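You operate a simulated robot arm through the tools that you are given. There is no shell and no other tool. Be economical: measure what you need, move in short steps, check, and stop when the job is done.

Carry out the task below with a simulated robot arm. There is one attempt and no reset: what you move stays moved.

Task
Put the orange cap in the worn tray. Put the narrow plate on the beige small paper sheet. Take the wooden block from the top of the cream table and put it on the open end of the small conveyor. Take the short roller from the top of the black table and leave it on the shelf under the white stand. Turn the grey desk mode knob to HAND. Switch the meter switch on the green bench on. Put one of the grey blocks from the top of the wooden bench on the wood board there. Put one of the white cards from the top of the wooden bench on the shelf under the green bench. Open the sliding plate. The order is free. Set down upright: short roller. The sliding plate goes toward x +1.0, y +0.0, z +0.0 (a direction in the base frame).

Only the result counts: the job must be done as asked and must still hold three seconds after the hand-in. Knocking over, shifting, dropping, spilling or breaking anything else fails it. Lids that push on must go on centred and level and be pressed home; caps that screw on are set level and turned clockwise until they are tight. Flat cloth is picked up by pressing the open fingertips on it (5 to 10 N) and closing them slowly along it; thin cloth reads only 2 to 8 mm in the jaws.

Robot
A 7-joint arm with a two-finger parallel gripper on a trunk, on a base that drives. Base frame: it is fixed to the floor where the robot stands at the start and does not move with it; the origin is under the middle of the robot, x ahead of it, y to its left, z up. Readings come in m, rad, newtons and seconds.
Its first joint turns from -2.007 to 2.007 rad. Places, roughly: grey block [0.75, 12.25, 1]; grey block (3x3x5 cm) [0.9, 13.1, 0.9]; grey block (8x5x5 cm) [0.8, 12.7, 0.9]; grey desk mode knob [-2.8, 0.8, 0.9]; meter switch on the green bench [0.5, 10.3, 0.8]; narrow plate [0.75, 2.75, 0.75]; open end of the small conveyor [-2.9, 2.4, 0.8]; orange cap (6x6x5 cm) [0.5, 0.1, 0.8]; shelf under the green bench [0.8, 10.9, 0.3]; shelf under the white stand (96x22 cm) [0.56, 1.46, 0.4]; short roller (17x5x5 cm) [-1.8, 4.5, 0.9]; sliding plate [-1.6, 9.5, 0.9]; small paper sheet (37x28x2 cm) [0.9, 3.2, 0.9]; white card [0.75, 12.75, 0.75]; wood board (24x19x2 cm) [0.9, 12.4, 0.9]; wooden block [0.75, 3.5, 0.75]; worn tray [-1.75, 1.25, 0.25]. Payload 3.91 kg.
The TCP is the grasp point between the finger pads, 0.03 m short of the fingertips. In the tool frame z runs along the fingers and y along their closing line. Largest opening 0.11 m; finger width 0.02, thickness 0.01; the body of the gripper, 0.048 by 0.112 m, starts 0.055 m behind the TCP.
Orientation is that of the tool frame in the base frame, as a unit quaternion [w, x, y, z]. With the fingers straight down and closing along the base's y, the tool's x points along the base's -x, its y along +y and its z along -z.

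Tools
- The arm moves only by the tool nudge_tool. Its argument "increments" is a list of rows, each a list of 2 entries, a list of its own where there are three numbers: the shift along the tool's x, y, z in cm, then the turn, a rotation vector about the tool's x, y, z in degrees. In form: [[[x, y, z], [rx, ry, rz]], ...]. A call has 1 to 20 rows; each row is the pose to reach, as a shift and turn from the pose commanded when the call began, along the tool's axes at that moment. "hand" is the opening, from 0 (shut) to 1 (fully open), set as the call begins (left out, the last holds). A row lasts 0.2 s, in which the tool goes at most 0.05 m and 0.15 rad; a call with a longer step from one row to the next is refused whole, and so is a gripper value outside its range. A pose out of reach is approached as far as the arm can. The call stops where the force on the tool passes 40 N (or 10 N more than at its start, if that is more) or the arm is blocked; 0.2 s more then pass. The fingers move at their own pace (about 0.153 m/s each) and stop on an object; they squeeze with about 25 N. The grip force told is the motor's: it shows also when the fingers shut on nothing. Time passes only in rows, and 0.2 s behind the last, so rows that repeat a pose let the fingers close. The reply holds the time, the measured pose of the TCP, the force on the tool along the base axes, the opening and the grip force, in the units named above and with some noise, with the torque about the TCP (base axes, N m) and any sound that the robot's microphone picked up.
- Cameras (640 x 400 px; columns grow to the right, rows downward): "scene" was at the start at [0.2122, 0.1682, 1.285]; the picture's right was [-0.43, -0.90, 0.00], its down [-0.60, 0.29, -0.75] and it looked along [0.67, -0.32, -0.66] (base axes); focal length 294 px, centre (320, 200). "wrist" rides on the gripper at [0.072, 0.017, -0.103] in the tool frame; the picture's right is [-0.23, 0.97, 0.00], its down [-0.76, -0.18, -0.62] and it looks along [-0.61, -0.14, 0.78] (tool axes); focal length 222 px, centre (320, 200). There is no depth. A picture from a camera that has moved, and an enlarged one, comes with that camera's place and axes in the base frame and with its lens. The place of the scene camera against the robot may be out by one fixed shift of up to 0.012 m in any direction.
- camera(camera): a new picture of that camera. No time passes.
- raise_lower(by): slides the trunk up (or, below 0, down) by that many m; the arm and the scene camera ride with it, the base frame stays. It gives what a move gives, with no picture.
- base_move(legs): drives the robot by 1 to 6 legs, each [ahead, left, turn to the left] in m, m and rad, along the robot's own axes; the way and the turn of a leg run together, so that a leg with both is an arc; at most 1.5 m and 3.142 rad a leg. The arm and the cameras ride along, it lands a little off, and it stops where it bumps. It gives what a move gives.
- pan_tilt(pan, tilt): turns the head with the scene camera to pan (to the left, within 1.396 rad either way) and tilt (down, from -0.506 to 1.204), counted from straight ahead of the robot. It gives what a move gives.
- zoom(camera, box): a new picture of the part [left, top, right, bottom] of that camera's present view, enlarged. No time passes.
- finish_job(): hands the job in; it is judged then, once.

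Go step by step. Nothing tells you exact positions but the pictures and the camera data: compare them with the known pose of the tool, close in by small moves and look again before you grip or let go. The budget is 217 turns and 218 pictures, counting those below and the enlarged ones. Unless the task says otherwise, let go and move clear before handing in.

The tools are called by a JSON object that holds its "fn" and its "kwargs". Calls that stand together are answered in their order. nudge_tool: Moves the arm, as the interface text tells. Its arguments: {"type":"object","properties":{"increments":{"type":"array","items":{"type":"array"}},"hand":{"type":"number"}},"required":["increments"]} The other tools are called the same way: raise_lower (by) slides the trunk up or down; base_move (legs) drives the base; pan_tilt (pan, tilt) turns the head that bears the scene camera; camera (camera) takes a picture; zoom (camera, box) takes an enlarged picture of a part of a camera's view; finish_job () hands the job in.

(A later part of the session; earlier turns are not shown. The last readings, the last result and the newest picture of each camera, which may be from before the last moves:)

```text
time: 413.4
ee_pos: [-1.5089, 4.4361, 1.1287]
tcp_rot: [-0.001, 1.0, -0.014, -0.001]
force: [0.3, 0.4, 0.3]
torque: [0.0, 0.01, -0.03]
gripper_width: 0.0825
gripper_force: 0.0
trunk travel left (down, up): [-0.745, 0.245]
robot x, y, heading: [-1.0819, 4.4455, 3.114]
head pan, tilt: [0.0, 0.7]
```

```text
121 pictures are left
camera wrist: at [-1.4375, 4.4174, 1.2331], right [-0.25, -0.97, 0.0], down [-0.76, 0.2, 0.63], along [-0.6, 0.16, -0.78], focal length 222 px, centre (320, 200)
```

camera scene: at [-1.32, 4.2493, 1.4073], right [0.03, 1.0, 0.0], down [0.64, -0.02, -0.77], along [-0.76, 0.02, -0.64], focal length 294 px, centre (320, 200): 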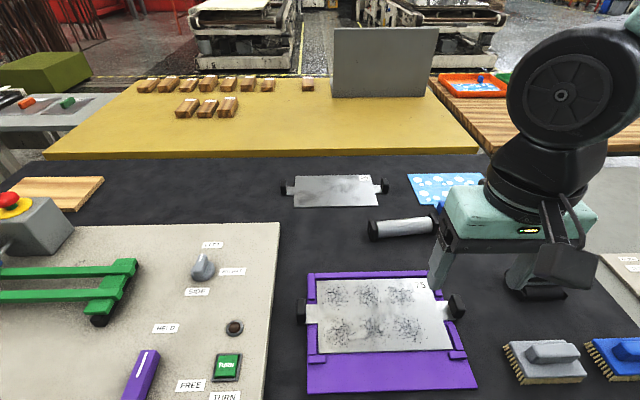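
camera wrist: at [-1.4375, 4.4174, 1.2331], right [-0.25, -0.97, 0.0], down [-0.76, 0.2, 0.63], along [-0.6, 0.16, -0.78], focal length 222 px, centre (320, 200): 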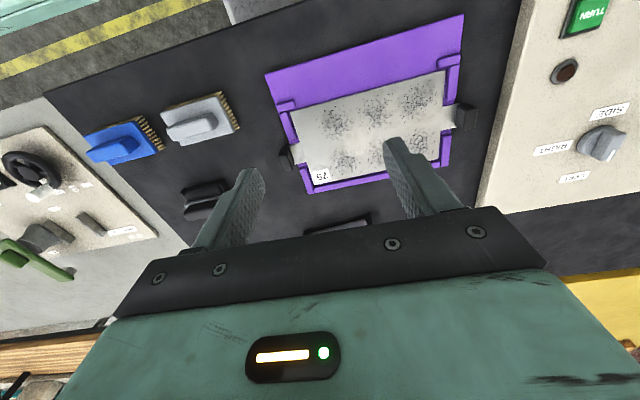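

The roller's axis runs nearly along y (about 7° turned), centre [-1.825, 4.475]. I turn the hand across it and move above it.

{"fn": "nudge_tool", "kwargs": {"increments": [[[-3, -0.3, 0], [0, 0, 8]], [[-6, -0.6, 0], [0, 0, 16]], [[-9, -0.9, 0], [0, 0, 24]], [[-12, -1.2, 0], [0, 0, 32]], [[-15, -1.5, 0], [0, 0, 40]], [[-18, -1.8, 0], [0, 0, 48]], [[-21, -2.1, 1], [0, 0, 56]], [[-24, -2.4, 2], [0, 0, 64]], [[-27, -2.7, 4], [0, 0, 72]], [[-30, -3, 6], [0, 0, 80]], [[-31.7, -3, 8], [0, 0, 81.7]], [[-31.7, -3, 8], [0, 0, 81.7]]], "hand": 0.75}}

{"fn": "nudge_tool", "kwargs": {"increments": [[[0, 0, 0], [-7, 0, 0]], [[0, 0, 0], [-14, 0, 0]], [[0, 0, 0], [-20, 0, 0]], [[0, 0, 0], [-20, 0, 0]]]}}

{"fn": "camera", "kwargs": {"camera": "scene"}}

{"fn": "camera", "kwargs": {"camera": "wrist"}}

```text
time: 416.0
ee_pos: [-1.8251, 4.4746, 1.0508]
tcp_rot: [0.001, 0.747, -0.665, -0.001]
force: [-0.2, -0.1, 0.6]
torque: [0.0, 0.02, 0.0]
gripper_width: 0.0824
gripper_force: 0.1
trunk travel left (down, up): [-0.745, 0.245]
robot x, y, heading: [-1.0821, 4.4466, 3.115]
head pan, tilt: [0.0, 0.7]
```

```text
time: 417.0
ee_pos: [-1.8263, 4.474, 1.0505]
tcp_rot: [0.13, 0.736, -0.654, -0.117]
force: [0.1, 0.0, -0.2]
torque: [-0.01, -0.02, 0.01]
gripper_width: 0.0828
gripper_force: 0.1
trunk travel left (down, up): [-0.745, 0.245]
robot x, y, heading: [-1.0799, 4.4489, 3.105]
head pan, tilt: [0.0, 0.7]
```

```text
120 pictures are left
camera scene: at [-1.3201, 4.2494, 1.4073], right [0.03, 1.0, 0.0], down [0.64, -0.02, -0.76], along [-0.76, 0.02, -0.64], focal length 294 px, centre (320, 200)
```

scene: 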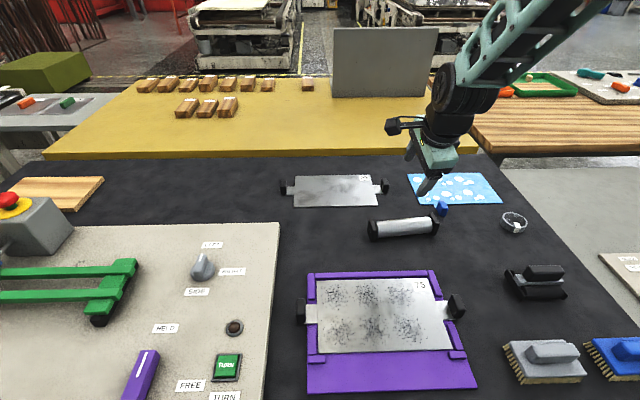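

```text
119 pictures are left
camera wrist: at [-1.7974, 4.4046, 1.1537], right [-0.93, 0.12, 0.34], down [0.29, 0.8, 0.53], along [-0.21, 0.59, -0.78], focal length 222 px, centre (320, 200)
```

wrist: 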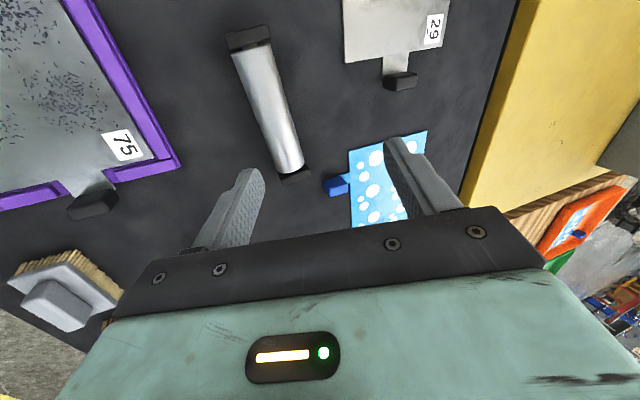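

The jaws line up with the roller. I narrow the opening and lower to just above the table, then look.

{"fn": "nudge_tool", "kwargs": {"increments": [[[0, -1.5, 3], [0, 0, 0]], [[0, -2.6, 6.2], [0, 0, 0]], [[0, -3.8, 9.4], [0, 0, 0]], [[0, -4.5, 11.2], [0, 0, 0]], [[0, -4.5, 11.2], [0, 0, 0]]], "hand": 0.58}}

{"fn": "camera", "kwargs": {"camera": "wrist"}}

{"fn": "zoom", "kwargs": {"camera": "scene", "box": [340, 150, 520, 270]}}

```text
time: 418.2
ee_pos: [-1.8238, 4.4744, 0.9294]
tcp_rot: [0.13, 0.736, -0.654, -0.117]
force: [-0.5, -0.2, 0.3]
torque: [0.02, 0.05, 0.0]
gripper_width: 0.0637
gripper_force: 0.0
trunk travel left (down, up): [-0.745, 0.245]
robot x, y, heading: [-1.0815, 4.448, 3.106]
head pan, tilt: [0.0, 0.7]
```

```text
118 pictures are left
camera wrist: at [-1.7947, 4.406, 1.0331], right [-0.93, 0.12, 0.34], down [0.29, 0.8, 0.53], along [-0.21, 0.59, -0.78], focal length 222 px, centre (320, 200)
```

wrist: 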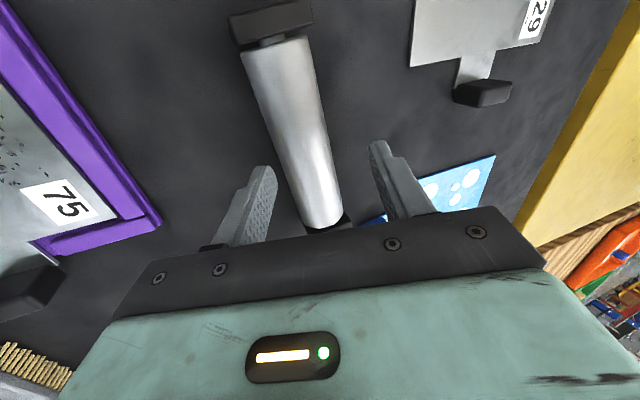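

```text
3.33 times, centred on (430, 210) of scene
camera zoom: at [-1.3199, 4.2494, 1.4073], right [0.03, 1.0, 0.0], down [0.64, -0.02, -0.76], along [-0.76, 0.02, -0.64], focal length 980 px, centre (-47, 167)
```

zoom: 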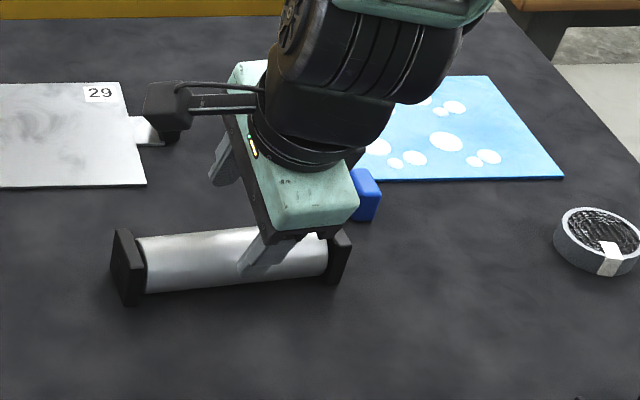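

I shift 5 mm toward me, lower 1.4 cm more, and close on the roller.

{"fn": "nudge_tool", "kwargs": {"increments": [[[0, -0.5, 0.5], [0, 0, 0]], [[0, -0.95, 1.15], [0, 0, 0]], [[0, -0.95, 1.15], [0, 0, 0]]]}}

{"fn": "nudge_tool", "kwargs": {"increments": [[[0, 0, 0], [0, 0, 0]], [[0, 0, 0], [0, 0, 0]], [[0, 0, 0], [0, 0, 0]]], "hand": 0.1}}

{"fn": "camera", "kwargs": {"camera": "wrist"}}

```text
time: 419.0
ee_pos: [-1.8173, 4.4767, 0.9155]
tcp_rot: [0.13, 0.737, -0.654, -0.116]
force: [0.5, -0.7, 0.5]
torque: [0.01, 0.0, -0.02]
gripper_width: 0.0637
gripper_force: 0.0
trunk travel left (down, up): [-0.745, 0.245]
robot x, y, heading: [-1.0837, 4.4487, 3.109]
head pan, tilt: [0.0, 0.7]
```

```text
time: 419.8
ee_pos: [-1.8172, 4.4762, 0.917]
tcp_rot: [0.129, 0.736, -0.654, -0.116]
force: [6.4, 2.1, 9.1]
torque: [0.07, -0.18, -0.03]
gripper_width: 0.0142
gripper_force: 3.3
trunk travel left (down, up): [-0.745, 0.245]
robot x, y, heading: [-1.0793, 4.4491, 3.11]
head pan, tilt: [0.0, 0.7]
```

```text
116 pictures are left
camera wrist: at [-1.7887, 4.407, 1.0206], right [-0.93, 0.12, 0.34], down [0.29, 0.8, 0.53], along [-0.21, 0.59, -0.78], focal length 222 px, centre (320, 200)
```

wrist: 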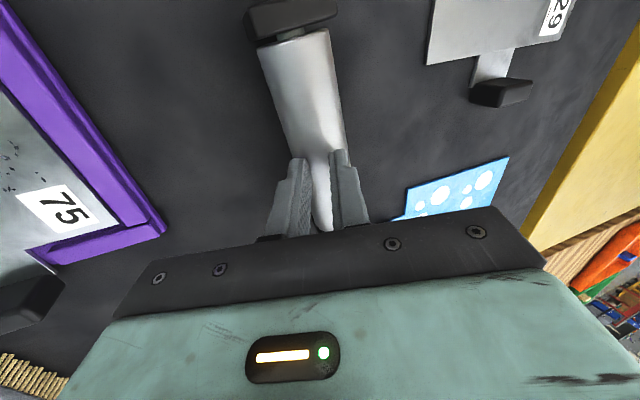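

The jaws slid on the roller's top, so it sits lower (centre ≈0.87, table ≈0.845). I open, go 2 cm lower and close again.

{"fn": "nudge_tool", "kwargs": {"increments": [[[0, 0, 0], [0, 0, 0]], [[0, 0, 0], [0, 0, 0]], [[0, -0.3, 1.0], [0, 0, 0]], [[0, -0.7, 2.0], [0, 0, 0]], [[0, -0.7, 2.0], [0, 0, 0]]], "hand": 0.6}}

{"fn": "nudge_tool", "kwargs": {"increments": [[[0, 0, 0], [0, 0, 0]], [[0, 0, 0], [0, 0, 0]], [[0, 0, 0], [0, 0, 0]]], "hand": 0.1}}

{"fn": "camera", "kwargs": {"camera": "wrist"}}

{"fn": "zoom", "kwargs": {"camera": "scene", "box": [340, 150, 520, 270]}}

```text
time: 421.0
ee_pos: [-1.8175, 4.4762, 0.8948]
tcp_rot: [0.13, 0.736, -0.654, -0.117]
force: [0.6, 0.1, 0.2]
torque: [-0.01, 0.02, 0.0]
gripper_width: 0.0662
gripper_force: 0.2
trunk travel left (down, up): [-0.745, 0.245]
robot x, y, heading: [-1.0805, 4.4449, 3.106]
head pan, tilt: [0.0, 0.7]
```

```text
time: 421.8
ee_pos: [-1.8192, 4.4767, 0.8966]
tcp_rot: [0.131, 0.736, -0.654, -0.119]
force: [-11.1, -0.5, 11.1]
torque: [-0.47, 0.46, -0.55]
gripper_width: 0.0412
gripper_force: 25.6
trunk travel left (down, up): [-0.745, 0.245]
robot x, y, heading: [-1.0835, 4.4467, 3.105]
head pan, tilt: [0.0, 0.7]
```

```text
115 pictures are left
camera wrist: at [-1.7906, 4.4069, 0.9994], right [-0.93, 0.12, 0.34], down [0.29, 0.8, 0.52], along [-0.21, 0.59, -0.78], focal length 222 px, centre (320, 200)
```

wrist: 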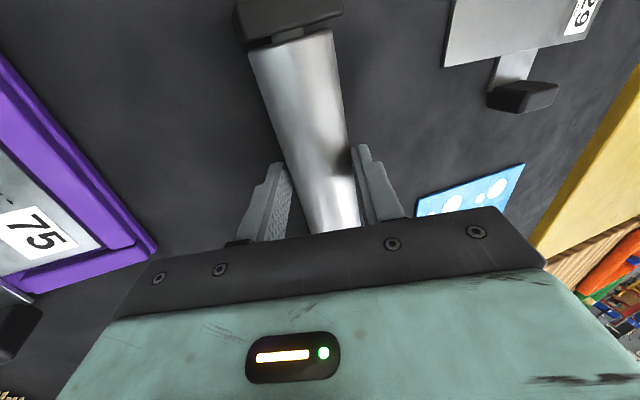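

```text
3.33 times, centred on (430, 210) of scene
camera zoom: at [-1.32, 4.2493, 1.4074], right [0.03, 1.0, 0.0], down [0.64, -0.02, -0.76], along [-0.76, 0.02, -0.64], focal length 980 px, centre (-47, 167)
```

zoom: 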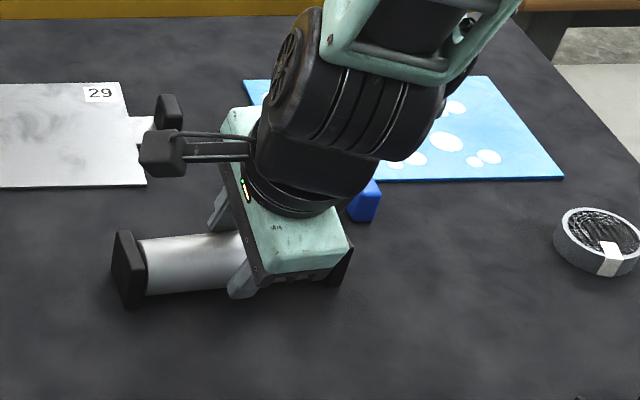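

The roller is held (4.1 cm). I lift it clear and retract.

{"fn": "nudge_tool", "kwargs": {"increments": [[[0, 1, -2.8], [0, 0, 0]], [[0, 2.6, -7.2], [0, 0, 0]], [[0, 4.2, -11.6], [0, 0, 0]], [[0, 5.8, -16], [0, 0, 0]], [[0, 7.2, -20], [0, 0, 0]], [[0, 2.6, -21.6], [0, 0, 0]], [[0, -2.0, -23.2], [0, 0, 0]], [[0, -6.6, -24.8], [0, 0, 0]], [[0, -11.2, -26.4], [0, 0, 0]], [[0, -15.8, -28], [0, 0, 0]], [[0, -15.8, -28], [0, 0, 0]]]}}

{"fn": "camera", "kwargs": {"camera": "scene"}}

```text
time: 424.2
ee_pos: [-1.5986, 4.4975, 1.1235]
tcp_rot: [0.128, 0.736, -0.654, -0.117]
force: [0.3, 0.1, -2.2]
torque: [-0.03, -0.05, 0.0]
gripper_width: 0.0413
gripper_force: 25.1
out of reach, approached as far as the arm can: row 10, 11
trunk travel left (down, up): [-0.745, 0.245]
robot x, y, heading: [-1.0793, 4.4446, 3.107]
head pan, tilt: [0.0, 0.7]
```

```text
113 pictures are left
camera scene: at [-1.3201, 4.2494, 1.4073], right [0.03, 1.0, 0.0], down [0.64, -0.02, -0.76], along [-0.76, 0.02, -0.64], focal length 294 px, centre (320, 200)
```

scene: 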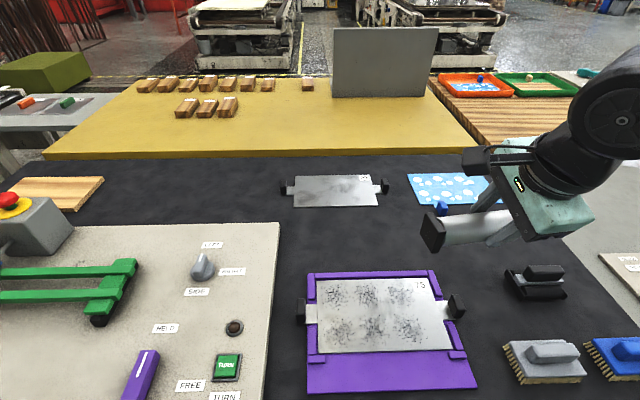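

I back off and drive down the aisle to the white stand at y≈1.45.

{"fn": "base_move", "kwargs": {"legs": [[-0.45, 0, 0], [0, 0, 1.6], [1.4, 0, 0], [1.4, 0, 0], [0.2, 0, 0]]}}

```text
time: 445.0
ee_pos: [-0.6146, 0.9303, 1.1233]
tcp_rot: [0.173, 0.982, 0.077, 0.013]
force: [-0.7, 0.3, -2.5]
torque: [0.03, -0.02, -0.01]
gripper_width: 0.0414
gripper_force: 24.9
trunk travel left (down, up): [-0.745, 0.245]
robot x, y, heading: [-0.5861, 1.4483, -1.563]
head pan, tilt: [0.0, 0.7]
```

Next I turn to face the white stand and look, lowering the trunk to see the shelf.

{"fn": "base_move", "kwargs": {"legs": [[0, 0, 1.563]]}}

{"fn": "pan_tilt", "kwargs": {"pan": 0.0, "tilt": 0.6}}

{"fn": "raise_lower", "kwargs": {"by": -0.4}}

{"fn": "camera", "kwargs": {"camera": "scene"}}

```text
time: 449.4
ee_pos: [-0.065, 1.4395, 1.1225]
tcp_rot: [0.111, 0.625, 0.761, 0.134]
force: [0.4, 0.5, -3.2]
torque: [0.06, 0.04, -0.02]
gripper_width: 0.0413
gripper_force: 25.0
trunk travel left (down, up): [-0.745, 0.245]
robot x, y, heading: [-0.581, 1.4485, 0.042]
head pan, tilt: [0.0, 0.7]
```

```text
time: 450.0
ee_pos: [-0.0655, 1.44, 1.1229]
tcp_rot: [0.111, 0.625, 0.761, 0.133]
force: [0.1, -1.1, -3.0]
torque: [-0.01, 0.03, -0.03]
gripper_width: 0.0414
gripper_force: 25.4
trunk travel left (down, up): [-0.745, 0.245]
robot x, y, heading: [-0.5871, 1.4494, 0.048]
head pan, tilt: [0.0, 0.6]
```

```text
time: 453.9
ee_pos: [-0.0654, 1.4397, 0.722]
tcp_rot: [0.111, 0.625, 0.761, 0.134]
force: [0.4, 0.5, -2.2]
torque: [0.02, -0.02, -0.02]
gripper_width: 0.0412
gripper_force: 25.2
trunk travel left (down, up): [-0.345, 0.645]
robot x, y, heading: [-0.5864, 1.4493, 0.046]
head pan, tilt: [0.0, 0.6]
```

```text
112 pictures are left
camera scene: at [-0.3697, 1.6642, 1.0159], right [0.05, -1.0, 0.0], down [-0.56, -0.03, -0.82], along [0.82, 0.04, -0.57], focal length 294 px, centre (320, 200)
```

scene: 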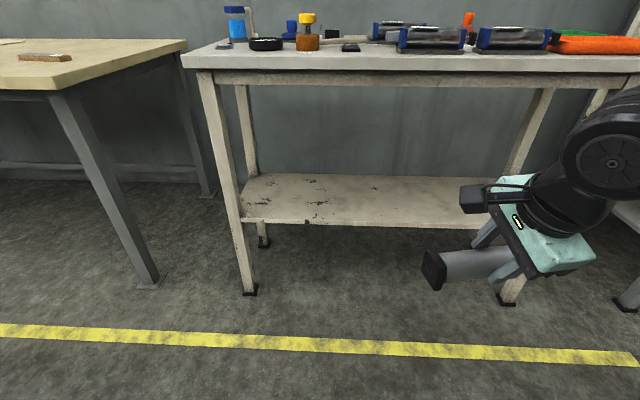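

The shelf (z≈0.366, front edge x≈0.42) is empty and the stand's apron is at z≈0.83. I lower the trunk, extend the arm, and then drive in.

{"fn": "raise_lower", "kwargs": {"by": -0.24}}

{"fn": "nudge_tool", "kwargs": {"increments": [[[0, 4.2, 1.5], [0, 0, 0]], [[0, 8.4, 3], [0, 0, 0]], [[0, 12.6, 4.6], [0, 0, 0]], [[0, 16.9, 6.1], [0, 0, 0]], [[0, 16.9, 6.1], [0, 0, 0]]]}}

{"fn": "base_move", "kwargs": {"legs": [[0, 0, -0.046], [0.15, 0, 0]]}}

{"fn": "pan_tilt", "kwargs": {"pan": -0.4, "tilt": 0.3}}

{"fn": "camera", "kwargs": {"camera": "scene"}}

{"fn": "camera", "kwargs": {"camera": "wrist"}}

```text
time: 456.4
ee_pos: [-0.0657, 1.4391, 0.4823]
tcp_rot: [0.111, 0.625, 0.761, 0.134]
force: [0.0, -0.6, -3.4]
torque: [0.01, 0.04, -0.01]
gripper_width: 0.0411
gripper_force: 25.6
trunk travel left (down, up): [-0.105, 0.885]
robot x, y, heading: [-0.5857, 1.4482, 0.041]
head pan, tilt: [0.0, 0.6]
```

```text
time: 457.6
ee_pos: [0.1115, 1.4761, 0.4842]
tcp_rot: [0.111, 0.625, 0.761, 0.133]
force: [0.3, 0.7, -2.1]
torque: [-0.01, 0.0, 0.03]
gripper_width: 0.0409
gripper_force: 25.3
trunk travel left (down, up): [-0.105, 0.885]
robot x, y, heading: [-0.5848, 1.4501, 0.05]
head pan, tilt: [0.0, 0.6]
```

```text
time: 459.3
ee_pos: [0.2614, 1.4434, 0.4838]
tcp_rot: [0.113, 0.642, 0.747, 0.131]
force: [0.3, 0.2, -3.5]
torque: [-0.01, 0.03, -0.01]
gripper_width: 0.0412
gripper_force: 25.0
trunk travel left (down, up): [-0.105, 0.885]
robot x, y, heading: [-0.4348, 1.4526, -0.003]
head pan, tilt: [0.0, 0.6]
```

```text
time: 460.2
ee_pos: [0.2615, 1.4446, 0.4837]
tcp_rot: [0.115, 0.642, 0.747, 0.131]
force: [0.2, 0.5, -3.1]
torque: [0.0, 0.03, 0.02]
gripper_width: 0.0412
gripper_force: 24.7
trunk travel left (down, up): [-0.105, 0.885]
robot x, y, heading: [-0.4357, 1.4495, 0.004]
head pan, tilt: [-0.4, 0.3]
```

```text
111 pictures are left
camera scene: at [-0.2122, 1.6177, 0.8033], right [-0.39, -0.92, 0.0], down [-0.27, 0.12, -0.96], along [0.88, -0.37, -0.3], focal length 294 px, centre (320, 200)
```

scene: 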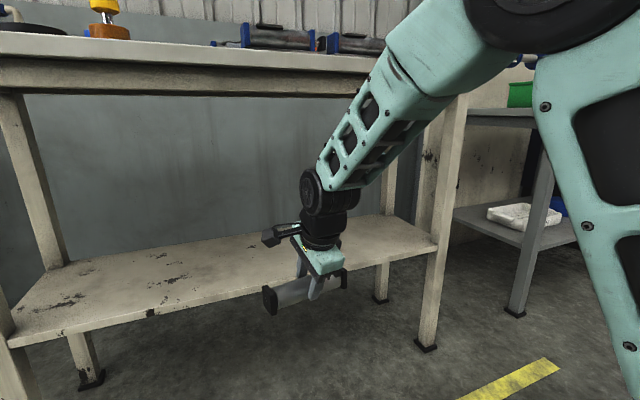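

```text
110 pictures are left
camera wrist: at [0.2316, 1.514, 0.5874], right [0.94, -0.09, 0.33], down [-0.26, -0.81, 0.53], along [0.22, -0.58, -0.78], focal length 222 px, centre (320, 200)
```

wrist: 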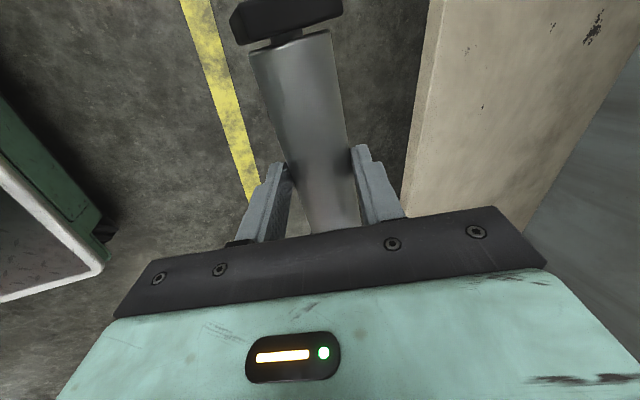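

The forearm will clear the apron if I go in a bit lower. I lower 3.5 cm and drive in 0.27 m.

{"fn": "raise_lower", "kwargs": {"by": -0.035}}

{"fn": "base_move", "kwargs": {"legs": [[0.15, 0, 0]]}}

{"fn": "camera", "kwargs": {"camera": "scene"}}

```text
time: 461.0
ee_pos: [0.262, 1.4449, 0.4504]
tcp_rot: [0.115, 0.642, 0.747, 0.13]
force: [0.0, -0.2, -3.3]
torque: [0.0, 0.02, -0.02]
gripper_width: 0.0409
gripper_force: 25.1
trunk travel left (down, up): [-0.07, 0.92]
robot x, y, heading: [-0.436, 1.45, 0.002]
head pan, tilt: [-0.4, 0.3]
```

```text
time: 462.4
ee_pos: [0.4113, 1.4448, 0.4488]
tcp_rot: [0.114, 0.641, 0.748, 0.129]
force: [-11.9, -0.8, -5.7]
torque: [-0.27, 0.56, 0.9]
gripper_width: 0.0481
gripper_force: 25.1
trunk travel left (down, up): [-0.07, 0.92]
robot x, y, heading: [-0.2797, 1.4488, -0.001]
head pan, tilt: [-0.4, 0.3]
```

```text
109 pictures are left
camera scene: at [-0.061, 1.6178, 0.7683], right [-0.39, -0.92, 0.0], down [-0.27, 0.11, -0.96], along [0.88, -0.37, -0.3], focal length 294 px, centre (320, 200)
```

scene: 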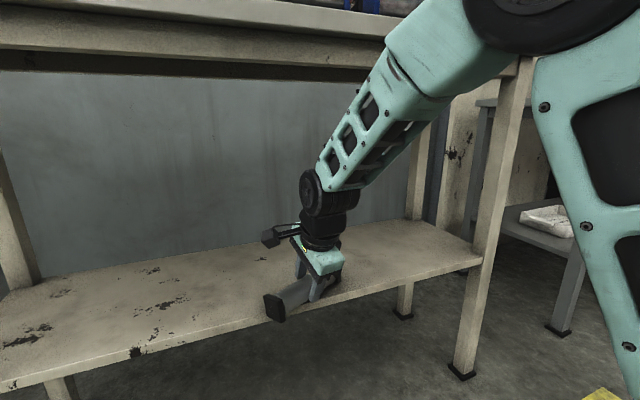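

The roller touched the shelf's front edge, so the shelf is higher than I took it. I back off and look at the grip.

{"fn": "base_move", "kwargs": {"legs": [[-0.12, 0, 0]]}}

{"fn": "camera", "kwargs": {"camera": "wrist"}}

{"fn": "camera", "kwargs": {"camera": "scene"}}

```text
time: 463.6
ee_pos: [0.2925, 1.445, 0.449]
tcp_rot: [0.114, 0.642, 0.747, 0.13]
force: [-0.2, 0.1, -3.4]
torque: [-0.01, 0.03, 0.01]
gripper_width: 0.0412
gripper_force: 25.2
trunk travel left (down, up): [-0.07, 0.92]
robot x, y, heading: [-0.4033, 1.4506, 0.001]
head pan, tilt: [-0.4, 0.3]
```

```text
108 pictures are left
camera wrist: at [0.2642, 1.5138, 0.5517], right [0.94, -0.09, 0.33], down [-0.26, -0.81, 0.53], along [0.22, -0.58, -0.78], focal length 222 px, centre (320, 200)
```

wrist: 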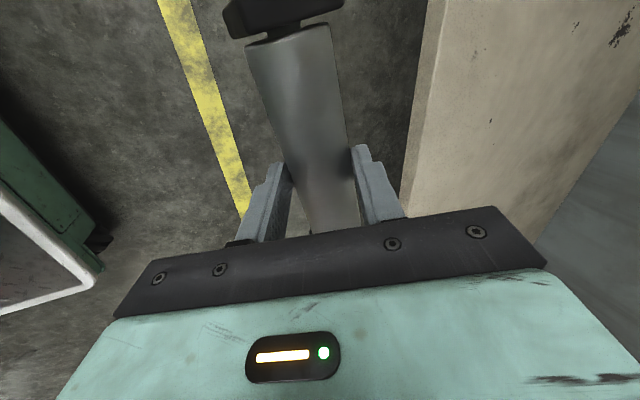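

```text
107 pictures are left
camera scene: at [-0.1792, 1.6175, 0.7684], right [-0.39, -0.92, 0.0], down [-0.27, 0.12, -0.96], along [0.88, -0.37, -0.3], focal length 294 px, centre (320, 200)
```

scene: 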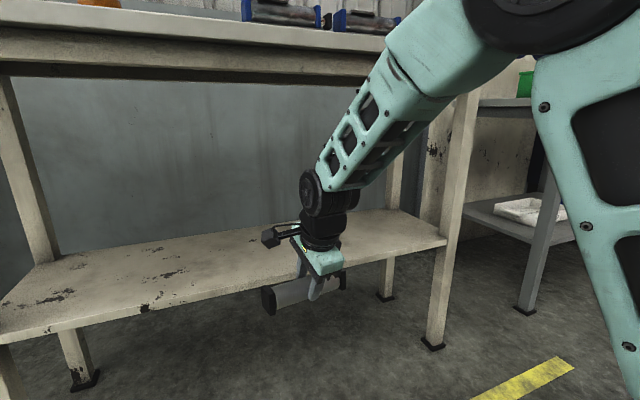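

The grip looks fine. I back off more, raise 5 cm, stretch the arm 12 cm to flatten the forearm, and look before re-entering.

{"fn": "base_move", "kwargs": {"legs": [[-0.15, 0, 0]]}}

{"fn": "raise_lower", "kwargs": {"by": 0.05}}

{"fn": "nudge_tool", "kwargs": {"increments": [[[0, 4, 1.4], [0, 0, 0]], [[0, 8, 2.8], [0, 0, 0]], [[0, 11.3, 4.1], [0, 0, 0]], [[0, 11.3, 4.1], [0, 0, 0]]]}}

{"fn": "pan_tilt", "kwargs": {"pan": -0.3, "tilt": 0.25}}

{"fn": "camera", "kwargs": {"camera": "scene"}}

```text
time: 465.0
ee_pos: [0.1423, 1.4473, 0.4487]
tcp_rot: [0.113, 0.641, 0.748, 0.13]
force: [-0.7, -0.3, -3.2]
torque: [-0.02, 0.02, 0.01]
gripper_width: 0.041
gripper_force: 24.9
trunk travel left (down, up): [-0.07, 0.92]
robot x, y, heading: [-0.5527, 1.4515, 0.012]
head pan, tilt: [-0.4, 0.3]
```

```text
time: 465.9
ee_pos: [0.1429, 1.4468, 0.4975]
tcp_rot: [0.113, 0.64, 0.749, 0.13]
force: [0.0, 0.3, -2.9]
torque: [-0.01, 0.02, -0.01]
gripper_width: 0.0412
gripper_force: 25.1
trunk travel left (down, up): [-0.12, 0.87]
robot x, y, heading: [-0.555, 1.4499, 0.002]
head pan, tilt: [-0.4, 0.3]
```

```text
time: 466.9
ee_pos: [0.2638, 1.4657, 0.5017]
tcp_rot: [0.113, 0.641, 0.748, 0.13]
force: [0.7, 0.1, -3.9]
torque: [-0.01, 0.02, 0.02]
gripper_width: 0.0413
gripper_force: 24.4
trunk travel left (down, up): [-0.12, 0.87]
robot x, y, heading: [-0.5529, 1.4487, 0.004]
head pan, tilt: [-0.4, 0.3]
```

```text
time: 467.6
ee_pos: [0.2623, 1.4661, 0.5017]
tcp_rot: [0.113, 0.641, 0.748, 0.13]
force: [0.0, 0.0, -2.9]
torque: [-0.03, 0.0, 0.01]
gripper_width: 0.0414
gripper_force: 25.2
trunk travel left (down, up): [-0.12, 0.87]
robot x, y, heading: [-0.5562, 1.4511, 0.006]
head pan, tilt: [-0.3, 0.25]
```

```text
106 pictures are left
camera scene: at [-0.3285, 1.6271, 0.8231], right [-0.29, -0.96, 0.0], down [-0.24, 0.07, -0.97], along [0.93, -0.28, -0.25], focal length 294 px, centre (320, 200)
```

scene: 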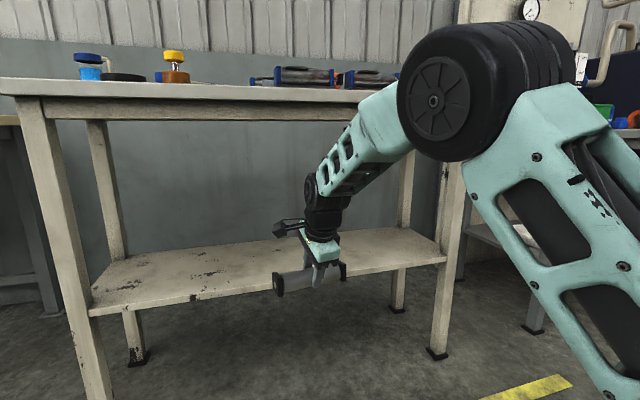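

The forearm is now flatter with about 4 cm clearance below the apron, and the roller is about 4 cm above the shelf. I drive in 0.27 m.

{"fn": "base_move", "kwargs": {"legs": [[0.27, 0, 0]]}}

{"fn": "camera", "kwargs": {"camera": "scene"}}

{"fn": "camera", "kwargs": {"camera": "wrist"}}

```text
time: 469.5
ee_pos: [0.5292, 1.4683, 0.5023]
tcp_rot: [0.113, 0.639, 0.749, 0.13]
force: [0.5, 0.1, -3.4]
torque: [-0.01, 0.04, 0.01]
gripper_width: 0.0411
gripper_force: 24.6
trunk travel left (down, up): [-0.12, 0.87]
robot x, y, heading: [-0.2849, 1.4509, 0.009]
head pan, tilt: [-0.3, 0.25]
```

```text
105 pictures are left
camera scene: at [-0.0619, 1.6286, 0.8231], right [-0.29, -0.96, 0.0], down [-0.24, 0.07, -0.97], along [0.93, -0.28, -0.25], focal length 294 px, centre (320, 200)
```

scene: 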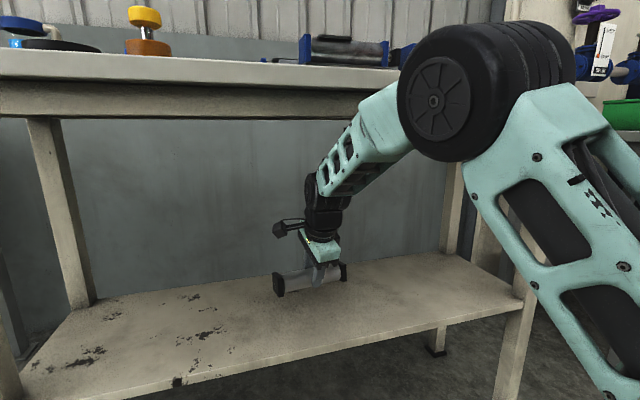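

```text
104 pictures are left
camera wrist: at [0.4989, 1.5375, 0.6048], right [0.94, -0.08, 0.33], down [-0.26, -0.81, 0.53], along [0.23, -0.58, -0.78], focal length 222 px, centre (320, 200)
```

wrist: 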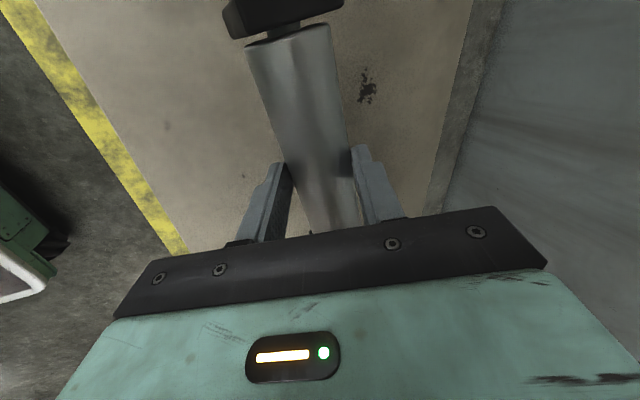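

The roller is over the middle of the shelf. I check its level in a zoom, then lower.

{"fn": "zoom", "kwargs": {"camera": "scene", "box": [240, 190, 400, 320]}}

{"fn": "nudge_tool", "kwargs": {"increments": [[[0, -0.35, 0.94], [0, 0, 0]], [[0, -0.7, 1.88], [0, 0, 0]], [[0, -0.85, 2.35], [0, 0, 0]], [[0, -1.02, 2.82], [0, 0, 0]], [[0, -1.02, 2.82], [0, 0, 0]]]}}

{"fn": "zoom", "kwargs": {"camera": "scene", "box": [240, 190, 400, 320]}}

```text
3.08 times, centred on (320, 255) of scene
camera zoom: at [-0.0619, 1.6286, 0.8231], right [-0.29, -0.96, 0.0], down [-0.24, 0.07, -0.97], along [0.93, -0.28, -0.25], focal length 905 px, centre (320, 31)
```

zoom: 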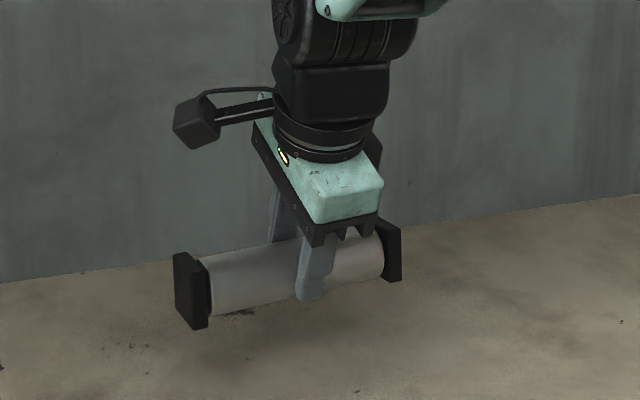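

```text
time: 470.7
ee_pos: [0.5296, 1.4682, 0.4702]
tcp_rot: [0.113, 0.64, 0.749, 0.129]
force: [-0.1, -0.2, -3.4]
torque: [0.03, 0.01, 0.01]
gripper_width: 0.0409
gripper_force: 25.0
trunk travel left (down, up): [-0.12, 0.87]
robot x, y, heading: [-0.284, 1.4524, 0.004]
head pan, tilt: [-0.3, 0.25]
```

```text
3.08 times, centred on (320, 255) of scene
camera zoom: at [-0.0618, 1.6286, 0.8231], right [-0.29, -0.96, 0.0], down [-0.24, 0.07, -0.97], along [0.93, -0.28, -0.25], focal length 905 px, centre (320, 31)
```

zoom: 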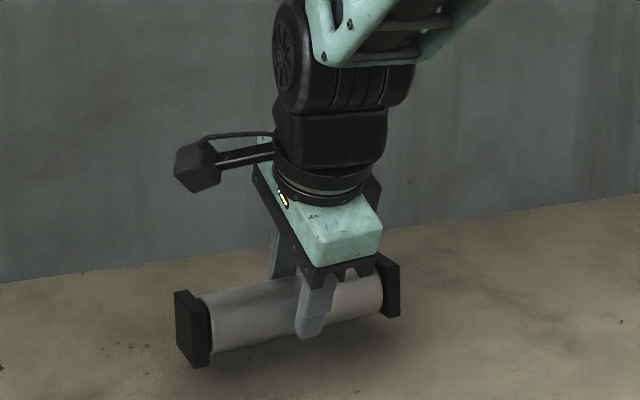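

Level as before. I continue down in 3 mm steps until contact.

{"fn": "nudge_tool", "kwargs": {"increments": [[[0, -0.1, 0.28], [0, 0, 0]], [[0, -0.2, 0.56], [0, 0, 0]], [[0, -0.3, 0.84], [0, 0, 0]], [[0, -0.4, 1.12], [0, 0, 0]], [[0, -0.5, 1.4], [0, 0, 0]], [[0, -0.6, 1.68], [0, 0, 0]]]}}

{"fn": "zoom", "kwargs": {"camera": "scene", "box": [240, 190, 400, 320]}}

```text
time: 472.1
ee_pos: [0.529, 1.4674, 0.4528]
tcp_rot: [0.113, 0.641, 0.748, 0.129]
force: [0.0, 0.1, -3.2]
torque: [0.0, 0.04, 0.0]
gripper_width: 0.0412
gripper_force: 25.2
trunk travel left (down, up): [-0.12, 0.87]
robot x, y, heading: [-0.2868, 1.4488, 0.002]
head pan, tilt: [-0.3, 0.25]
```

```text
3.08 times, centred on (320, 255) of scene
camera zoom: at [-0.0619, 1.6286, 0.8231], right [-0.29, -0.96, 0.0], down [-0.24, 0.07, -0.97], along [0.93, -0.28, -0.25], focal length 905 px, centre (320, 31)
```

zoom: 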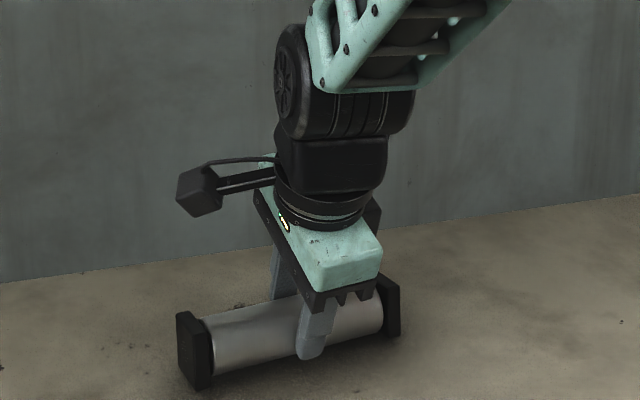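

{"fn": "nudge_tool", "kwargs": {"increments": [[[0, -0.07, 0.19], [0, 0, 0]], [[0, -0.14, 0.38], [0, 0, 0]], [[0, -0.2, 0.56], [0, 0, 0]], [[0, -0.27, 0.75], [0, 0, 0]], [[0, -0.34, 0.94], [0, 0, 0]], [[0, -0.41, 1.12], [0, 0, 0]]]}}

{"fn": "zoom", "kwargs": {"camera": "scene", "box": [240, 190, 400, 320]}}

```text
time: 473.5
ee_pos: [0.53, 1.4679, 0.444]
tcp_rot: [0.114, 0.64, 0.749, 0.131]
force: [-0.6, 4.0, 16.4]
torque: [0.07, -0.24, 0.38]
gripper_width: 0.0413
gripper_force: 25.2
trunk travel left (down, up): [-0.12, 0.87]
robot x, y, heading: [-0.2858, 1.451, 0.008]
head pan, tilt: [-0.3, 0.25]
```

```text
3.08 times, centred on (320, 255) of scene
camera zoom: at [-0.0624, 1.6287, 0.8234], right [-0.29, -0.96, 0.0], down [-0.24, 0.07, -0.97], along [0.93, -0.28, -0.25], focal length 905 px, centre (320, 31)
```

zoom: 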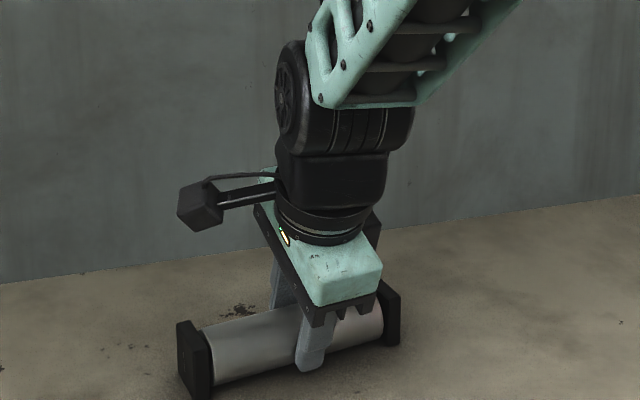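

It rests on the shelf. I relieve the pressure, open slightly, and draw the hand up and back.

{"fn": "nudge_tool", "kwargs": {"increments": [[[0, 0.07, -0.19], [0, 0, 0]], [[0, 0.07, -0.19], [0, 0, 0]]]}}

{"fn": "nudge_tool", "kwargs": {"increments": [[[0, 0, 0], [0, 0, 0]], [[0, 0, 0], [0, 0, 0]], [[0, 0, -1.5], [0, 0, 0]], [[0, 0, -3], [0, 0, 0]], [[0, 0, -4.5], [0, 0, 0]], [[0, 0, -6], [0, 0, 0]], [[0, 0, -6], [0, 0, 0]]], "hand": 0.55}}

{"fn": "camera", "kwargs": {"camera": "scene"}}

{"fn": "camera", "kwargs": {"camera": "wrist"}}

```text
time: 474.1
ee_pos: [0.5293, 1.468, 0.4428]
tcp_rot: [0.113, 0.64, 0.749, 0.129]
force: [0.9, -2.1, 3.3]
torque: [0.15, -0.15, -0.16]
gripper_width: 0.0411
gripper_force: 25.6
trunk travel left (down, up): [-0.12, 0.87]
robot x, y, heading: [-0.2867, 1.4531, 0.006]
head pan, tilt: [-0.3, 0.25]
```

```text
time: 475.7
ee_pos: [0.5088, 1.4649, 0.5001]
tcp_rot: [0.113, 0.64, 0.749, 0.129]
force: [0.4, -0.5, 0.3]
torque: [0.01, 0.04, 0.02]
gripper_width: 0.0605
gripper_force: 0.1
trunk travel left (down, up): [-0.12, 0.87]
robot x, y, heading: [-0.2856, 1.4531, 0.006]
head pan, tilt: [-0.3, 0.25]
```

```text
99 pictures are left
camera scene: at [-0.0619, 1.6286, 0.8231], right [-0.29, -0.96, 0.0], down [-0.24, 0.07, -0.97], along [0.93, -0.28, -0.25], focal length 294 px, centre (320, 200)
```

scene: 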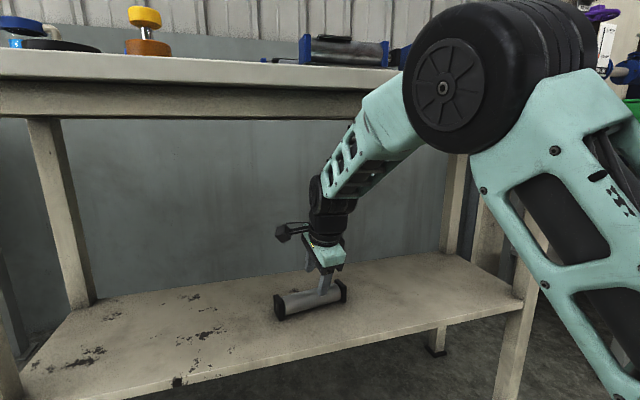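

```text
98 pictures are left
camera wrist: at [0.4798, 1.5341, 0.6033], right [0.94, -0.08, 0.33], down [-0.26, -0.81, 0.53], along [0.23, -0.58, -0.78], focal length 222 px, centre (320, 200)
```

wrist: 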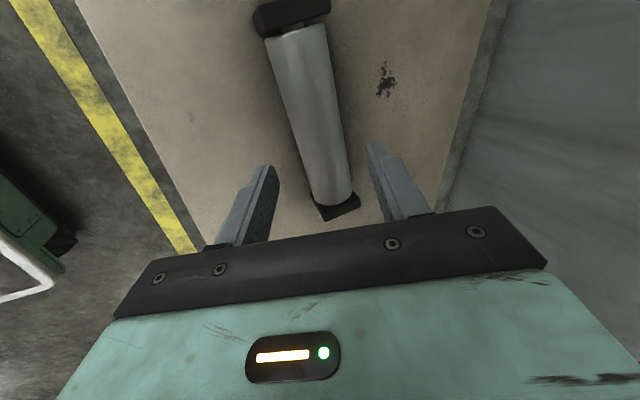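

The roller sits level on the shelf. I back out, restore the trunk and hand posture.

{"fn": "base_move", "kwargs": {"legs": [[-0.4, 0, 0]]}}

{"fn": "raise_lower", "kwargs": {"by": 0.4}}

{"fn": "nudge_tool", "kwargs": {"increments": [[[0, -4, -1.5], [7, 0, 0]], [[0, -8, -3], [14, 0, 0]], [[0, -12, -4.5], [20, 0, 0]], [[0, -16, -6], [20, 0, 0]], [[0, -20, -7.3], [20, 0, 0]], [[0, -24, -8.7], [20, 0, 0]], [[0, -27, -10], [20, 0, 0]], [[0, -27, -10], [20, 0, 0]]]}}

{"fn": "nudge_tool", "kwargs": {"increments": [[[0, -1, 0], [0, 0, -8]], [[0, -2, 0], [0, 0, -16]], [[0, -3, 0], [0, 0, -24]], [[0, -4, 0], [0, 0, -32]], [[0, -5, 0], [0, 0, -40]], [[0, -6, 0], [0, 0, -48]], [[0, -7, 0], [0, 0, -56]], [[0, -8, 0], [0, 0, -64]], [[0, -9, 0], [0, 0, -72]], [[0, -9, 0], [0, 0, -80]], [[0, -9, 0], [0, 0, -80]]]}}

{"fn": "raise_lower", "kwargs": {"by": 0.25}}

{"fn": "base_move", "kwargs": {"legs": [[0, 0, 1.565]]}}

```text
time: 478.1
ee_pos: [0.1118, 1.4592, 0.5]
tcp_rot: [0.114, 0.642, 0.747, 0.13]
force: [1.0, -0.5, -0.5]
torque: [0.01, 0.02, 0.01]
gripper_width: 0.0605
gripper_force: 0.0
trunk travel left (down, up): [-0.12, 0.87]
robot x, y, heading: [-0.6899, 1.4492, -0.001]
head pan, tilt: [-0.3, 0.25]
```

```text
time: 482.0
ee_pos: [0.1106, 1.4585, 0.9003]
tcp_rot: [0.113, 0.643, 0.747, 0.13]
force: [-0.3, 0.4, -0.6]
torque: [-0.01, 0.0, 0.03]
gripper_width: 0.0607
gripper_force: 0.0
trunk travel left (down, up): [-0.52, 0.47]
robot x, y, heading: [-0.6851, 1.4532, -0.002]
head pan, tilt: [-0.3, 0.25]
```

```text
time: 483.8
ee_pos: [-0.1758, 1.413, 0.902]
tcp_rot: [0.0, 0.651, 0.759, -0.002]
force: [0.3, -0.8, 0.0]
torque: [-0.01, 0.03, 0.01]
gripper_width: 0.0606
gripper_force: 0.0
trunk travel left (down, up): [-0.52, 0.47]
robot x, y, heading: [-0.6873, 1.4462, -0.002]
head pan, tilt: [-0.3, 0.25]
```

```text
time: 486.2
ee_pos: [-0.2548, 1.4054, 0.9092]
tcp_rot: [-0.001, 0.012, 1.0, -0.002]
force: [0.2, -0.9, 0.5]
torque: [0.0, 0.01, 0.0]
gripper_width: 0.0604
gripper_force: 0.0
out of reach, approached as far as the arm can: row 8, 9, 10, 11
trunk travel left (down, up): [-0.52, 0.47]
robot x, y, heading: [-0.6838, 1.4502, 0.002]
head pan, tilt: [-0.3, 0.25]
```

```text
time: 488.8
ee_pos: [-0.2542, 1.4055, 1.1592]
tcp_rot: [-0.002, 0.011, 1.0, -0.002]
force: [0.0, -0.9, 0.4]
torque: [-0.01, -0.04, -0.03]
gripper_width: 0.0605
gripper_force: 0.0
trunk travel left (down, up): [-0.77, 0.22]
robot x, y, heading: [-0.6884, 1.4474, -0.002]
head pan, tilt: [-0.3, 0.25]
```

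```text
time: 493.0
ee_pos: [-0.6536, 1.8824, 1.1599]
tcp_rot: [0.0, 0.708, -0.706, 0.003]
force: [0.1, -0.3, 0.0]
torque: [0.0, -0.01, -0.01]
gripper_width: 0.0603
gripper_force: 0.0
trunk travel left (down, up): [-0.77, 0.22]
robot x, y, heading: [-0.6818, 1.4477, 1.596]
head pan, tilt: [-0.3, 0.25]
```

I drive up the aisle towards y≈7 and check.

{"fn": "base_move", "kwargs": {"legs": [[0, 0, -0.03], [1.4, 0, 0], [1.4, 0, 0], [1.4, 0, 0], [1.4, 0, 0]]}}

{"fn": "pan_tilt", "kwargs": {"pan": 0.3, "tilt": 0.4}}

{"fn": "camera", "kwargs": {"camera": "scene"}}

```text
time: 520.0
ee_pos: [-0.1637, 7.426, 1.1598]
tcp_rot: [0.0, -0.642, 0.767, -0.003]
force: [0.0, 0.1, -0.1]
torque: [0.0, 0.03, 0.0]
gripper_width: 0.0606
gripper_force: 0.0
trunk travel left (down, up): [-0.77, 0.22]
robot x, y, heading: [-0.271, 7.0045, 1.42]
head pan, tilt: [-0.3, 0.25]
```

```text
time: 521.0
ee_pos: [-0.163, 7.426, 1.1598]
tcp_rot: [0.0, -0.642, 0.766, -0.003]
force: [0.1, 0.2, -0.7]
torque: [-0.04, 0.0, 0.03]
gripper_width: 0.0607
gripper_force: 0.0
trunk travel left (down, up): [-0.77, 0.22]
robot x, y, heading: [-0.2762, 7.0066, 1.422]
head pan, tilt: [0.3, 0.4]
```

```text
97 pictures are left
camera scene: at [-0.4726, 7.2686, 1.4592], right [0.99, 0.15, 0.0], down [0.06, -0.38, -0.92], along [-0.13, 0.91, -0.39], focal length 294 px, centre (320, 200)
```

scene: 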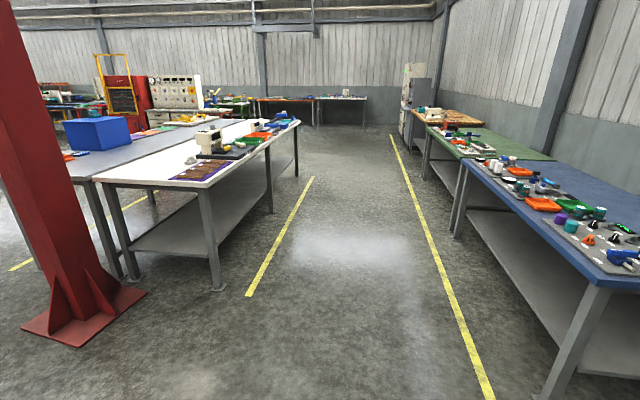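

The white table on the left (edge x≈-1.45, y from 8.9) should hold the sliding plate. I drive up beside it and face it.

{"fn": "base_move", "kwargs": {"legs": [[0, 0, 0.15], [1.4, 0.2, 0], [1.0, 0.15, 0], [0, 0, 1.57]]}}

{"fn": "pan_tilt", "kwargs": {"pan": 0.0, "tilt": 0.6}}

{"fn": "camera", "kwargs": {"camera": "scene"}}

```text
time: 537.5
ee_pos: [-1.0845, 9.4848, 1.1598]
tcp_rot: [-0.002, 1.0, -0.004, 0.001]
force: [0.1, 0.9, 0.2]
torque: [0.01, 0.02, 0.0]
gripper_width: 0.0604
gripper_force: 0.1
trunk travel left (down, up): [-0.77, 0.22]
robot x, y, heading: [-0.6537, 9.4461, -3.131]
head pan, tilt: [0.3, 0.4]
```

```text
time: 538.4
ee_pos: [-1.0845, 9.4838, 1.1601]
tcp_rot: [-0.002, 1.0, -0.004, 0.002]
force: [0.0, 0.2, 0.4]
torque: [0.0, -0.04, 0.01]
gripper_width: 0.0607
gripper_force: 0.0
trunk travel left (down, up): [-0.77, 0.22]
robot x, y, heading: [-0.6529, 9.4458, -3.128]
head pan, tilt: [0.0, 0.6]
```

```text
96 pictures are left
camera scene: at [-0.8856, 9.2378, 1.441], right [-0.02, 1.0, 0.0], down [0.56, 0.01, -0.83], along [-0.83, -0.01, -0.56], focal length 294 px, centre (320, 200)
```

scene: 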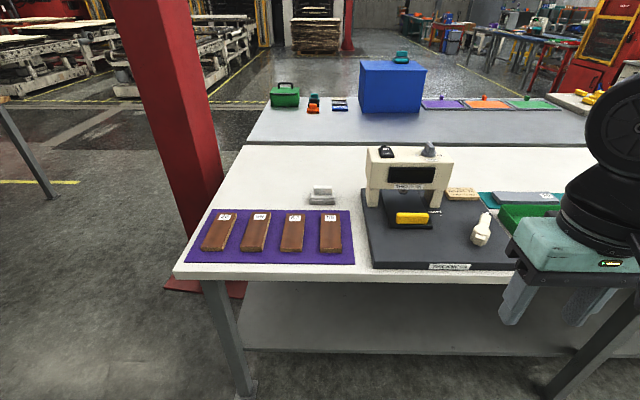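

{"fn": "zoom", "kwargs": {"camera": "scene", "box": [340, 130, 520, 280]}}

```text
2.67 times, centred on (430, 205) of scene
camera zoom: at [-0.8856, 9.2378, 1.441], right [-0.02, 1.0, 0.0], down [0.56, 0.01, -0.83], along [-0.83, -0.01, -0.56], focal length 784 px, centre (27, 187)
```

zoom: 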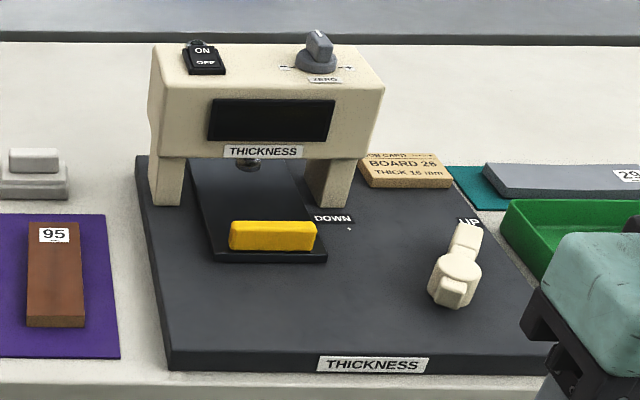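

The sliding plate is the dark plate with the yellow grip under the thickness gauge, grip at about [-1.57, 9.50, 0.92]; it pulls toward me. I move closer and turn the hand across the grip.

{"fn": "base_move", "kwargs": {"legs": [[0.25, 0, 0]]}}

{"fn": "nudge_tool", "kwargs": {"increments": [[[-2, -0.1, 0], [0, 0, 8]], [[-4, -0.2, 0], [0, 0, 16]], [[-6, -0.3, 0], [0, 0, 24]], [[-8, -0.4, 0], [0, 0, 32]], [[-10, -0.5, 0], [0, 0, 40]], [[-12, -0.6, 0], [0, 0, 48]], [[-14, -0.7, 0], [0, 0, 56]], [[-16, -0.8, 0], [0, 0, 64]], [[-18, -0.9, 0], [0, 0, 72]], [[-20, -1, 0], [0, 0, 80]], [[-21, -1, 0], [0, 0, 88]], [[-21, -1, 0], [0, 0, 90]]], "hand": 0.6}}

{"fn": "nudge_tool", "kwargs": {"increments": [[[0, 0, 0], [-8, 0, 0]], [[0, 0, 0], [-15, 0, 0]], [[0, 0, 0], [-15, 0, 0]]]}}

{"fn": "camera", "kwargs": {"camera": "wrist"}}

{"fn": "camera", "kwargs": {"camera": "scene"}}

```text
time: 540.2
ee_pos: [-1.3368, 9.4826, 1.1592]
tcp_rot: [-0.001, 1.0, -0.006, 0.002]
force: [0.0, 0.3, -0.4]
torque: [0.01, 0.01, 0.04]
gripper_width: 0.0603
gripper_force: 0.1
trunk travel left (down, up): [-0.77, 0.22]
robot x, y, heading: [-0.9066, 9.4434, -3.132]
head pan, tilt: [0.0, 0.6]
```

```text
time: 542.8
ee_pos: [-1.5492, 9.4955, 1.1582]
tcp_rot: [0.003, -0.702, 0.712, 0.0]
force: [-0.6, -0.6, -0.3]
torque: [0.02, -0.03, -0.03]
gripper_width: 0.0661
gripper_force: 0.0
trunk travel left (down, up): [-0.77, 0.22]
robot x, y, heading: [-0.9068, 9.4425, -3.132]
head pan, tilt: [0.0, 0.6]
```

```text
time: 543.6
ee_pos: [-1.5484, 9.4956, 1.1593]
tcp_rot: [-0.09, -0.697, 0.705, 0.093]
force: [-0.8, -0.1, -0.7]
torque: [0.02, 0.01, 0.01]
gripper_width: 0.0659
gripper_force: 0.1
trunk travel left (down, up): [-0.77, 0.22]
robot x, y, heading: [-0.9037, 9.4438, -3.132]
head pan, tilt: [0.0, 0.6]
```

```text
94 pictures are left
camera wrist: at [-1.5392, 9.4232, 1.2635], right [-0.94, 0.24, 0.25], down [0.34, 0.76, 0.56], along [-0.06, 0.61, -0.79], focal length 222 px, centre (320, 200)
```

wrist: 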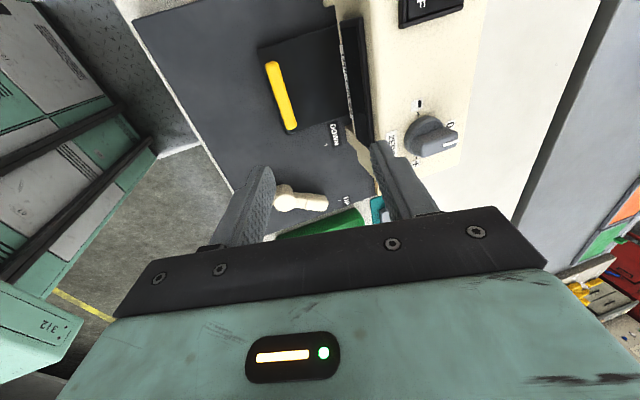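

```text
93 pictures are left
camera scene: at [-1.1399, 9.2352, 1.4409], right [-0.01, 1.0, 0.0], down [0.56, 0.01, -0.83], along [-0.82, -0.01, -0.56], focal length 294 px, centre (320, 200)
```

scene: 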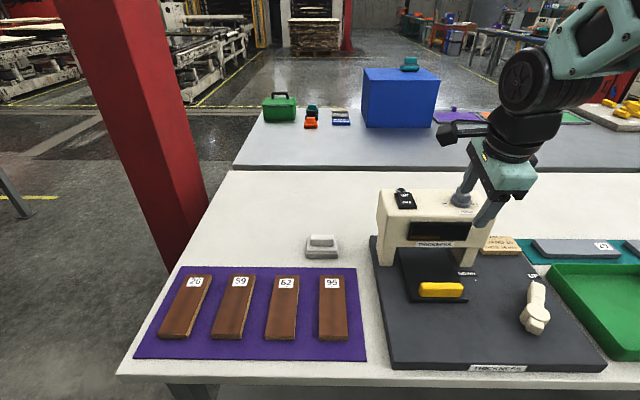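

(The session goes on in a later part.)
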